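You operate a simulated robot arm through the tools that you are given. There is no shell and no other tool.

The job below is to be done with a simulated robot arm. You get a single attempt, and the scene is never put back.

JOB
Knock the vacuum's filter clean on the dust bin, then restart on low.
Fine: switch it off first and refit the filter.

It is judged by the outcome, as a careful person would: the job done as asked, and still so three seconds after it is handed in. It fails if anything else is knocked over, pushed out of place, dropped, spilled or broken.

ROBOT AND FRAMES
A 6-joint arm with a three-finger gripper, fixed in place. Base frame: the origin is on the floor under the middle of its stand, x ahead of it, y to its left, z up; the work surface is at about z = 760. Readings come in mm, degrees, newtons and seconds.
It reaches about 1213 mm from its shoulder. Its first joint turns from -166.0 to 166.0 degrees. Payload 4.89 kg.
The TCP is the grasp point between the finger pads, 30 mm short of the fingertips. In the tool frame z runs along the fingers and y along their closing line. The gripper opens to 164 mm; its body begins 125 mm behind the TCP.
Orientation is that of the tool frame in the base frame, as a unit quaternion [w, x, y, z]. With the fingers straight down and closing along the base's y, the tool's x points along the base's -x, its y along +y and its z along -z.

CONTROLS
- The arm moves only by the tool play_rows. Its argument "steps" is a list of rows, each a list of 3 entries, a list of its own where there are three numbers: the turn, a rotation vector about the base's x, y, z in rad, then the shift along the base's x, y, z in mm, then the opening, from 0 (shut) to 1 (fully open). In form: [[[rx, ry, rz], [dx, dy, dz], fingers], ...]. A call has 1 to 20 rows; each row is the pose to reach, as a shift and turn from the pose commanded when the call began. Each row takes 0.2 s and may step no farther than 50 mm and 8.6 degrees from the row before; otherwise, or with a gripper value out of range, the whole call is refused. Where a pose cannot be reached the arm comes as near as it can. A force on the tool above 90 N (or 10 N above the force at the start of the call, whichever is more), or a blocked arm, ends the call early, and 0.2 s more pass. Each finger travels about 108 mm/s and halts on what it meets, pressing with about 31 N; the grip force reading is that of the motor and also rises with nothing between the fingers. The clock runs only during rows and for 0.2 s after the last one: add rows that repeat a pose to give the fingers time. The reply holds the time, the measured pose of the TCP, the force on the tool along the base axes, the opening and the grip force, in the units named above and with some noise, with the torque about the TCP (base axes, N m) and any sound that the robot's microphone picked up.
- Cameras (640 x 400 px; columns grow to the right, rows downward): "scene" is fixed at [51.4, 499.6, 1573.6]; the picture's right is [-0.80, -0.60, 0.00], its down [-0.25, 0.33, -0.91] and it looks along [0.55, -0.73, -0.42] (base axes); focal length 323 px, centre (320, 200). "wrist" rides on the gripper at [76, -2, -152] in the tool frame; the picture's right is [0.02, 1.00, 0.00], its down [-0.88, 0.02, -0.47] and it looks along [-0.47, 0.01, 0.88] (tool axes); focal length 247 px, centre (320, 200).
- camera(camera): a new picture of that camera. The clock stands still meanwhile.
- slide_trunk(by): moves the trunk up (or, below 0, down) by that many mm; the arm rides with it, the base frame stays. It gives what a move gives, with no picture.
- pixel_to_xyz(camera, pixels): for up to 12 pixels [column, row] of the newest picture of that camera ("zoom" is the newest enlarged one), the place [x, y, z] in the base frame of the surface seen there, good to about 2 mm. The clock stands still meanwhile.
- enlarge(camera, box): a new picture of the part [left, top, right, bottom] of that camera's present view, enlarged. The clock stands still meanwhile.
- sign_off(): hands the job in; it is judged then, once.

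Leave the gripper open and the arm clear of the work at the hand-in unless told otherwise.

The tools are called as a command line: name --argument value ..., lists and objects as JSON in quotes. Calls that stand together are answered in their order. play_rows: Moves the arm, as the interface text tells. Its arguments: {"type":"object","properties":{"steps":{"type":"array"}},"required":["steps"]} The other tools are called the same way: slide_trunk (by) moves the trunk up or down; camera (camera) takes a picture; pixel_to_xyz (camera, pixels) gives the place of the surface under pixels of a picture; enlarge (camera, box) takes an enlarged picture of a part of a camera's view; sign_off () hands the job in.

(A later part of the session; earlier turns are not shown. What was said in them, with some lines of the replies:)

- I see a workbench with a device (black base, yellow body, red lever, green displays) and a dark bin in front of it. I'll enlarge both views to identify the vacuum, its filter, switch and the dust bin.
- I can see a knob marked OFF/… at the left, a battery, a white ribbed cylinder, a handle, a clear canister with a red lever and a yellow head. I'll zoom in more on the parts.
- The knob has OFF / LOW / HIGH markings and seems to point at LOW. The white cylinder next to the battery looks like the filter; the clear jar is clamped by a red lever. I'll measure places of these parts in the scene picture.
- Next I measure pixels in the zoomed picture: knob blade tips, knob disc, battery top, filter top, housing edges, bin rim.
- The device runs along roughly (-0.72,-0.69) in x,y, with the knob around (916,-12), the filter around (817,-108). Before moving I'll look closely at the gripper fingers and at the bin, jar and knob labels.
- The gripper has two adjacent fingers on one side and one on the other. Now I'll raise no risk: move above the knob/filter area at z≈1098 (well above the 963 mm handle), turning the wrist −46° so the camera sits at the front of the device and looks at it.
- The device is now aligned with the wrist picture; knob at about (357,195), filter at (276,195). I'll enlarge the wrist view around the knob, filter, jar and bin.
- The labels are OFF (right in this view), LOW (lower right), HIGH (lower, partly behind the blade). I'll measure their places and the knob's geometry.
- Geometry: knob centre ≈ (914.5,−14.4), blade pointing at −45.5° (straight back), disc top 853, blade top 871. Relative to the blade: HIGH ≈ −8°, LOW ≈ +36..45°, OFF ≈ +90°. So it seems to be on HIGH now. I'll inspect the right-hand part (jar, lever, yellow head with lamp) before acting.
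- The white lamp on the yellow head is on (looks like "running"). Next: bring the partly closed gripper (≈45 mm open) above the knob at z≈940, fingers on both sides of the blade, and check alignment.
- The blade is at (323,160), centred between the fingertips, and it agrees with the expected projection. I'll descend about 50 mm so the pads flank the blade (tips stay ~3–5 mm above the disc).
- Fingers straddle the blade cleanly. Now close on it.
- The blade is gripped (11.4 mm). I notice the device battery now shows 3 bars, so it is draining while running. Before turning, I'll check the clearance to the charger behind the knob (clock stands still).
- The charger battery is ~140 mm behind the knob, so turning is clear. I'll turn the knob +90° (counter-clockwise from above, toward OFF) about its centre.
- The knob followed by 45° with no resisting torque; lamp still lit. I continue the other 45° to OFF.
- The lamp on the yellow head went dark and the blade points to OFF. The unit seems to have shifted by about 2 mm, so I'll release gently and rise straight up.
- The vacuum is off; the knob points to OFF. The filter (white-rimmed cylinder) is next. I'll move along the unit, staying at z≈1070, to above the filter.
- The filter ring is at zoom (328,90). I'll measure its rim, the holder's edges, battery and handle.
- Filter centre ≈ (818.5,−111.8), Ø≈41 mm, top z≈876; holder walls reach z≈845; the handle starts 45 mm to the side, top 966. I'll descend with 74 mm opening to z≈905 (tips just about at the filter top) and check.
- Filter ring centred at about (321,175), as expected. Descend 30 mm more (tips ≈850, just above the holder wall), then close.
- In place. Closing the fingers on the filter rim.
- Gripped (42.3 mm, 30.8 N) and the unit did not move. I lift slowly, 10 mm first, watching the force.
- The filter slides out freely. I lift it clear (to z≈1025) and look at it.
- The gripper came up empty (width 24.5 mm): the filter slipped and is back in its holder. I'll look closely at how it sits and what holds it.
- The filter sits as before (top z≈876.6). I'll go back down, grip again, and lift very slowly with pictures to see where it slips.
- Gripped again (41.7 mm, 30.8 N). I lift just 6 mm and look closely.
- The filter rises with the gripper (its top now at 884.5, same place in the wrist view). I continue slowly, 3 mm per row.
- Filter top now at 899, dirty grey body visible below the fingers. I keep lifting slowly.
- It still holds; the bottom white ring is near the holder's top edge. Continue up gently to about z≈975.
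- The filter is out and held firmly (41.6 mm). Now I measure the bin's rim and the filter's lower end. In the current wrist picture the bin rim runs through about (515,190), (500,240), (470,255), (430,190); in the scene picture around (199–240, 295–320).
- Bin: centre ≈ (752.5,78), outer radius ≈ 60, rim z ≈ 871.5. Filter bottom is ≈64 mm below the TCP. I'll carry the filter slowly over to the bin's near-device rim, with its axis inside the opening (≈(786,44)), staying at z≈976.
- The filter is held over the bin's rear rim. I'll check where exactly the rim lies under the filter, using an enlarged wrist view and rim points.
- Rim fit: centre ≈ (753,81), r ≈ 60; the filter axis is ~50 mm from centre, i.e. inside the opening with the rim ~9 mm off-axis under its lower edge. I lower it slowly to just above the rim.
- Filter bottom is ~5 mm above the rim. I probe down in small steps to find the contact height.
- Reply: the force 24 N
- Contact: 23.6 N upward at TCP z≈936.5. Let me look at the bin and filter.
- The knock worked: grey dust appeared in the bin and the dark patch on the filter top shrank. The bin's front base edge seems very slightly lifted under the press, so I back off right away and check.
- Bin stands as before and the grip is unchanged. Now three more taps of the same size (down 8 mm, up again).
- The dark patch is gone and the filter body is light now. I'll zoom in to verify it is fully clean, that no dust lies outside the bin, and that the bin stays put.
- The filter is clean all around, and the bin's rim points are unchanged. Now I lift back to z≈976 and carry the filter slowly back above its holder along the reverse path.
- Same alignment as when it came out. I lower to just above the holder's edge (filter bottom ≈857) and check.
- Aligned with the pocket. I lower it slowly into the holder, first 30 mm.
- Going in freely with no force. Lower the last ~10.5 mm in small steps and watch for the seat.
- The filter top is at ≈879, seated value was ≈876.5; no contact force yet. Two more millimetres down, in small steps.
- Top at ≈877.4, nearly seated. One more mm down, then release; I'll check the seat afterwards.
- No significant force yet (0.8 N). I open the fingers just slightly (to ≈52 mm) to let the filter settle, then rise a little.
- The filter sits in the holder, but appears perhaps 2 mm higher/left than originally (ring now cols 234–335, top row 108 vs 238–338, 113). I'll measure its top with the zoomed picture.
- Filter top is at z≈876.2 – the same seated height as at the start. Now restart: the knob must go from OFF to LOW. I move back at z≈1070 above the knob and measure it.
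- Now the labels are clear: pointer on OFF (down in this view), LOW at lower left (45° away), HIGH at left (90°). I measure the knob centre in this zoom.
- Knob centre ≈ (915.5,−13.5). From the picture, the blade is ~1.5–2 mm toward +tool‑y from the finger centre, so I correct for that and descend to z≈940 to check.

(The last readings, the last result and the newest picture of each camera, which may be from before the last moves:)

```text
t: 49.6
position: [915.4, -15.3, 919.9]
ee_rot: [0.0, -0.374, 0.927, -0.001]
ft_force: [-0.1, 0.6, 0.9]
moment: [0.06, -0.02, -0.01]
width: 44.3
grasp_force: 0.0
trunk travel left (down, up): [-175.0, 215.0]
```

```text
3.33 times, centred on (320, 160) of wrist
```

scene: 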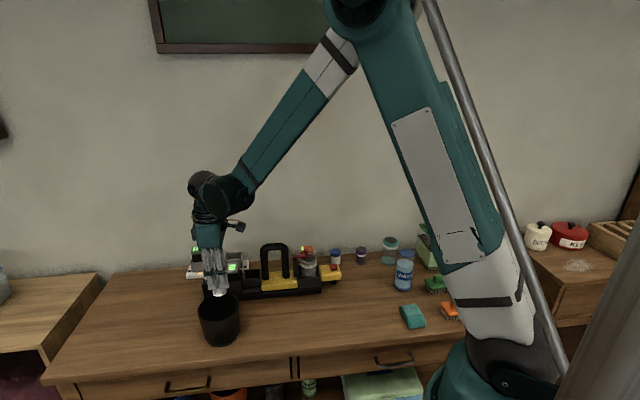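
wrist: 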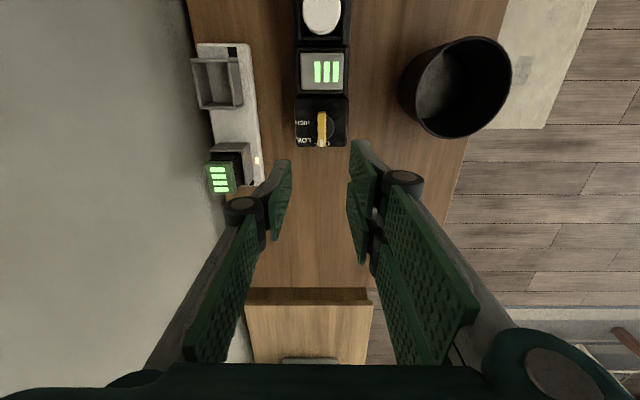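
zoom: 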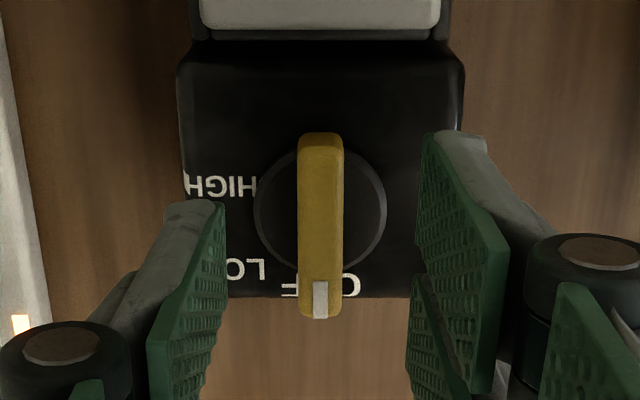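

The blade is exactly centred between the fingers (zoom col ≈320). Descend 30 mm to the same gripping height as before (z≈890) and close.

play_rows --steps '[[[0, 0, 0], [0, 0, -15], 0.27], [[0, 0, 0], [0, 0, -30], 0.27], [[0, 0, 0], [0, 0, -30], 0.27], [[0, 0, 0], [0, 0, -30], 0.15], [[0, 0, 0], [0, 0, -30], 0.06], [[0, 0, 0], [0, 0, -30], 0.03], [[0, 0, 0], [0, 0, -30], 0.03]]'

enlarge --camera "wrist" --box '[240, 100, 400, 220]'

enlarge --camera "scene" --box '[190, 230, 350, 310]'

```text
t: 51.2
position: [914.6, -15.0, 889.0]
ee_rot: [-0.001, -0.373, 0.928, 0.0]
ft_force: [-1.0, -1.0, 0.0]
moment: [-0.02, 0.09, 0.01]
width: 11.7
grasp_force: 31.5
trunk travel left (down, up): [-175.0, 215.0]
```

```text
3.33 times, centred on (320, 160) of wrist
```

zoom: 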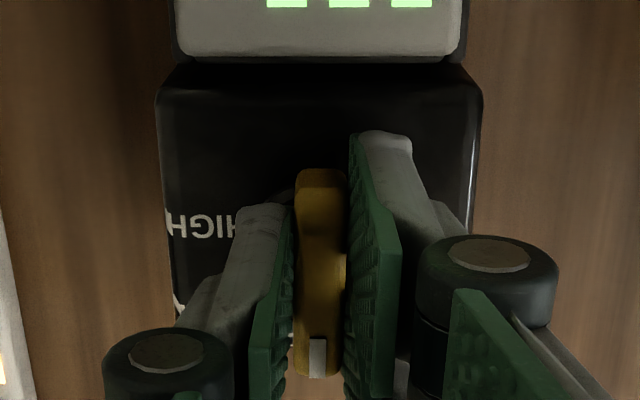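

```text
4.00 times, centred on (270, 270) of scene
```

zoom: 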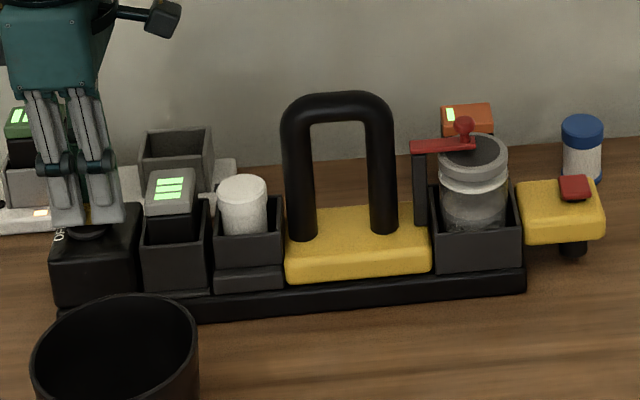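

Gripped centrally with only ~1 N side force. Now I turn −45° (clockwise from above) to LOW.

play_rows --steps '[[[0, 0, -0.1], [0, 0, 0], 0.03], [[0, 0, -0.2], [0, 0, 0], 0.03], [[0, 0, -0.3], [0, 0, 0], 0.03], [[0, 0, -0.4], [0, 0, 0], 0.03], [[0, 0, -0.5], [0, 0, 0], 0.03], [[0, 0, -0.6], [0, 0, 0], 0.03], [[0, 0, -0.7], [0, 0, 0], 0.03], [[0, 0, -0.785], [0, 0, 0], 0.03], [[0, 0, -0.785], [0, 0, 0], 0.03]]'

enlarge --camera "wrist" --box '[240, 100, 400, 220]'

enlarge --camera "scene" --box '[190, 230, 350, 310]'

```text
t: 53.2
position: [915.1, -13.7, 888.7]
ee_rot: [0.0, 0.009, 1.0, -0.001]
ft_force: [2.5, 1.9, 1.0]
moment: [0.08, 0.17, 0.05]
width: 11.7
grasp_force: 31.2
trunk travel left (down, up): [-175.0, 215.0]
```

```text
3.33 times, centred on (320, 160) of wrist
```

zoom: 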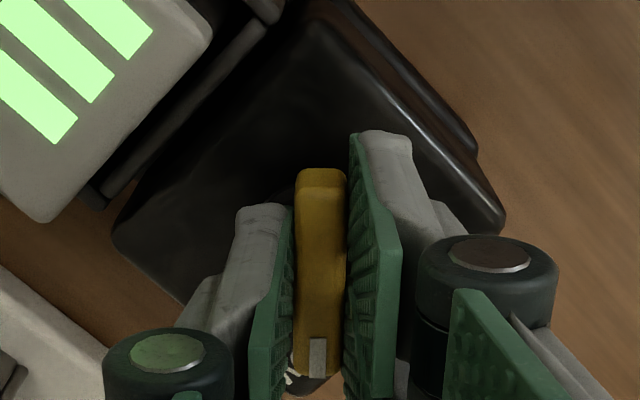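

```text
4.00 times, centred on (270, 270) of scene
```

zoom: 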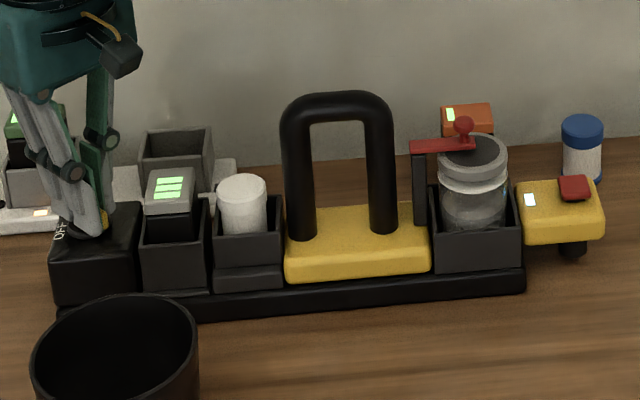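

The lamp is lit again and the pointer was turned 45°. I release gently, rise straight up and check the pointer against the LOW label.

play_rows --steps '[[[0, 0, 0], [0, 0, 0], 0.1], [[0, 0, 0], [0, 0, 0], 0.2], [[0, 0, 0], [0, 0, 0], 0.26], [[0, 0, 0], [0, 0, 20], 0.27], [[0, 0, 0], [0, 0, 55], 0.27], [[0, 0, 0], [0, 0, 100], 0.3], [[0, 0, 0], [0, 0, 145], 0.5], [[0, 0, 0], [0, 0, 190], 0.7], [[0, 0, 0], [0, 0, 190], 0.9]]'

camera --camera "wrist"

enlarge --camera "wrist" --box '[280, 80, 360, 160]'

enlarge --camera "scene" --box '[190, 230, 350, 350]'

```text
t: 55.2
position: [912.9, -12.6, 1080.3]
ee_rot: [0.0, 0.01, 1.0, 0.0]
ft_force: [0.2, 0.2, 0.7]
moment: [0.01, -0.04, 0.01]
width: 147.6
grasp_force: 0.0
trunk travel left (down, up): [-175.0, 215.0]
```

```text
taken
```

wrist: 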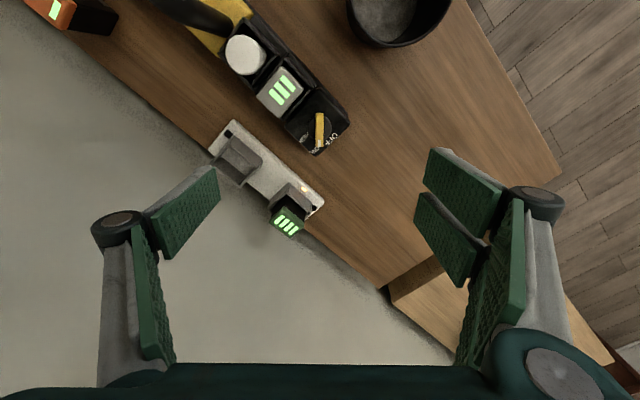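

```text
5.00 times, centred on (320, 120) of wrist
```

zoom: 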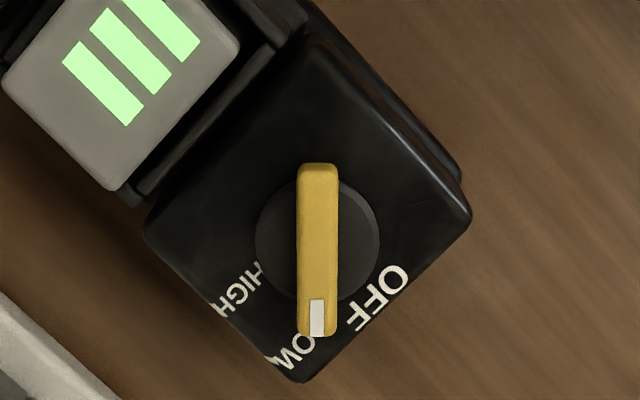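

```text
3.33 times, centred on (270, 290) of scene
```

zoom: 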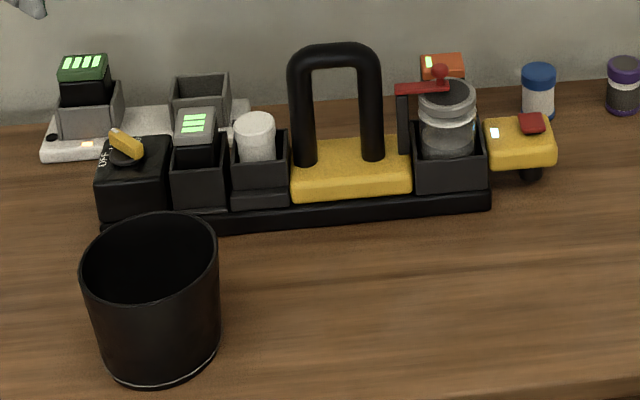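

The pointer stands on LOW, the lamp is lit, filter in place and clean. Using pictures only (no time passing), I check the lamp and how the filter sits in its pocket.

enlarge --camera "wrist" --box '[210, 20, 280, 90]'

pixel_to_xyz --camera "zoom" --pixels '[[310, 200], [240, 200], [390, 200], [310, 270], [310, 130], [400, 300], [470, 230], [280, 330], [350, 350], [480, 180], [260, 300], [420, 260]]'

enlarge --camera "scene" --box '[230, 250, 280, 300]'

enlarge --camera "scene" --box '[290, 240, 350, 300]'

```text
5.71 times, centred on (245, 55) of wrist
```

zoom: 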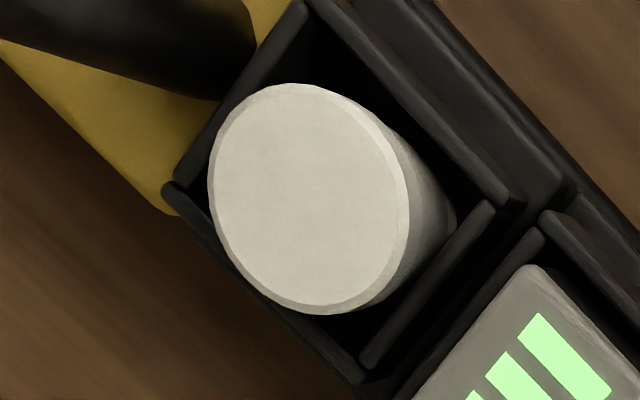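

```text
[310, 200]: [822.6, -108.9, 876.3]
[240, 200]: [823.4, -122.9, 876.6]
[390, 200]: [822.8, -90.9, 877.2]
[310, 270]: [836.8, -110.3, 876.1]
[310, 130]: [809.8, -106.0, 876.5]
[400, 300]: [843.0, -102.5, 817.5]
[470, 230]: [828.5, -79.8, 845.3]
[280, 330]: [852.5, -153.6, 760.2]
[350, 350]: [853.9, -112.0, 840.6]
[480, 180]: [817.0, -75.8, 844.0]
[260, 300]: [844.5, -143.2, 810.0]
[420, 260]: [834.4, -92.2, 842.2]
```

```text
8.00 times, centred on (255, 275) of scene
```

zoom: 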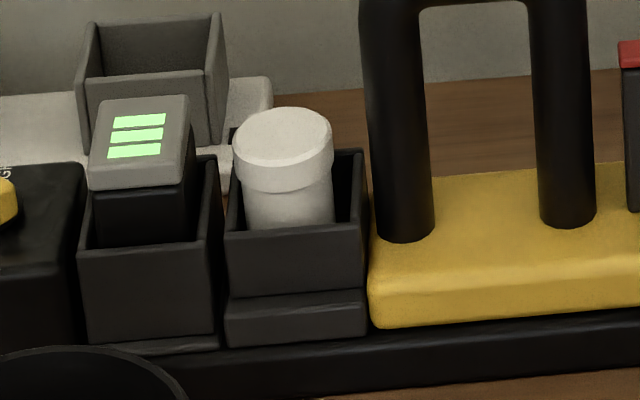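

```text
6.67 times, centred on (320, 270) of scene
```

zoom: 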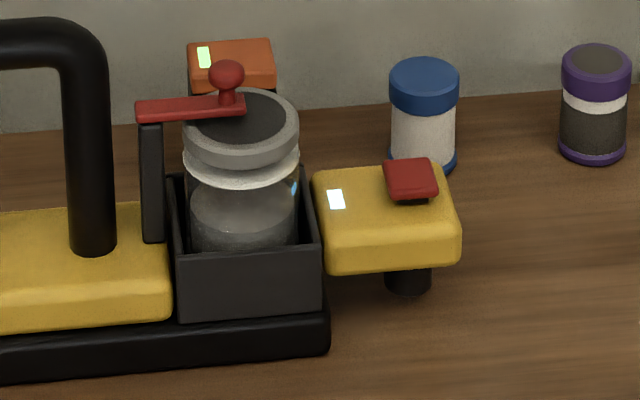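

Everything checks: pointer on LOW, lamp lit, filter clean and upright in its pocket at its original height, jar/lever/bin untouched. I now move the open gripper up and back, clear of the work.

play_rows --steps '[[[0, 0, 0], [-10, -5, 40], 1], [[0, 0, 0], [-40, -20, 75], 1], [[0, 0, 0], [-75, -40, 100], 1], [[0, 0, 0], [-115, -60, 120], 1], [[0, 0, 0], [-155, -80, 130], 1], [[0, 0, 0], [-195, -100, 130], 1], [[0, 0, 0], [-235, -120, 130], 1], [[0, 0, 0], [-275, -140, 130], 1], [[0, 0, 0], [-310, -160, 130], 1]]'

camera --camera "scene"

enlarge --camera "scene" --box '[180, 230, 350, 350]'

```text
t: 57.2
position: [603.3, -172.1, 1211.1]
ee_rot: [0.0, 0.009, 1.0, 0.0]
ft_force: [1.0, 0.3, -0.5]
moment: [-0.03, 0.27, 0.01]
width: 164.1
grasp_force: 0.0
trunk travel left (down, up): [-175.0, 215.0]
```

```text
taken
```

scene: 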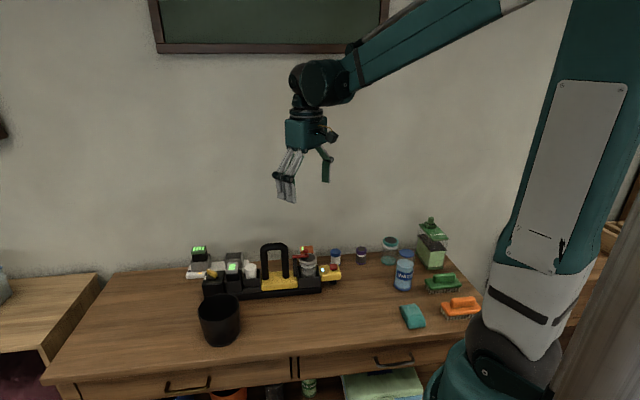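

```text
3.33 times, centred on (265, 290) of scene
```

zoom: 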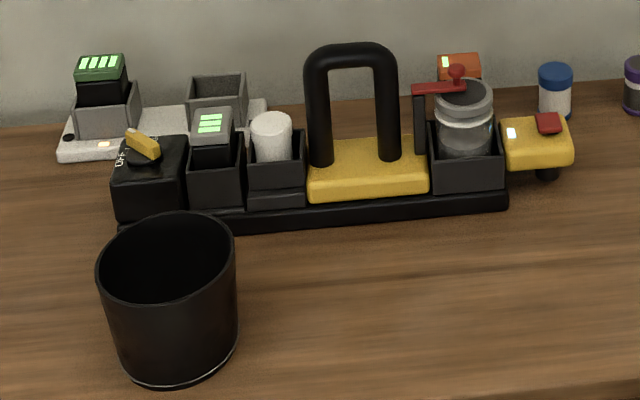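

The arm is clear with the gripper open. The vacuum runs on LOW with its lamp lit, the clean filter is refitted, the bin stands where it was, and nothing else looks disturbed. Handing in.

sign_off

```text
The job is handed in.
```

The vacuum's filter is clean and refitted, and the vacuum is running again on LOW. I've handed the job in.

- **Switching off:** I turned the knob from HIGH to OFF, and the lamp on the yellow head went dark.
- **First lift:** my first try at pulling the filter out slipped, and it dropped back into its holder. The second, slower lift brought it out.
- **Knocking clean:** four taps on the bin's rim took it from grey to white all round. I saw dust in the bin and none outside it.
- **Refitting:** the filter sits upright in its holder at its original height, perhaps 2–3 mm off-centre in the pocket, which is wider than the filter.
- **Restarting:** the knob now points to LOW and the lamp is lit again.

The vacuum unit shifted about 2–3 mm in all while I turned the knob. Its battery went from four bars to three while it was still on HIGH, and still shows three. The bin stayed where it was, nothing else looked disturbed, and the arm is clear with the gripper open.
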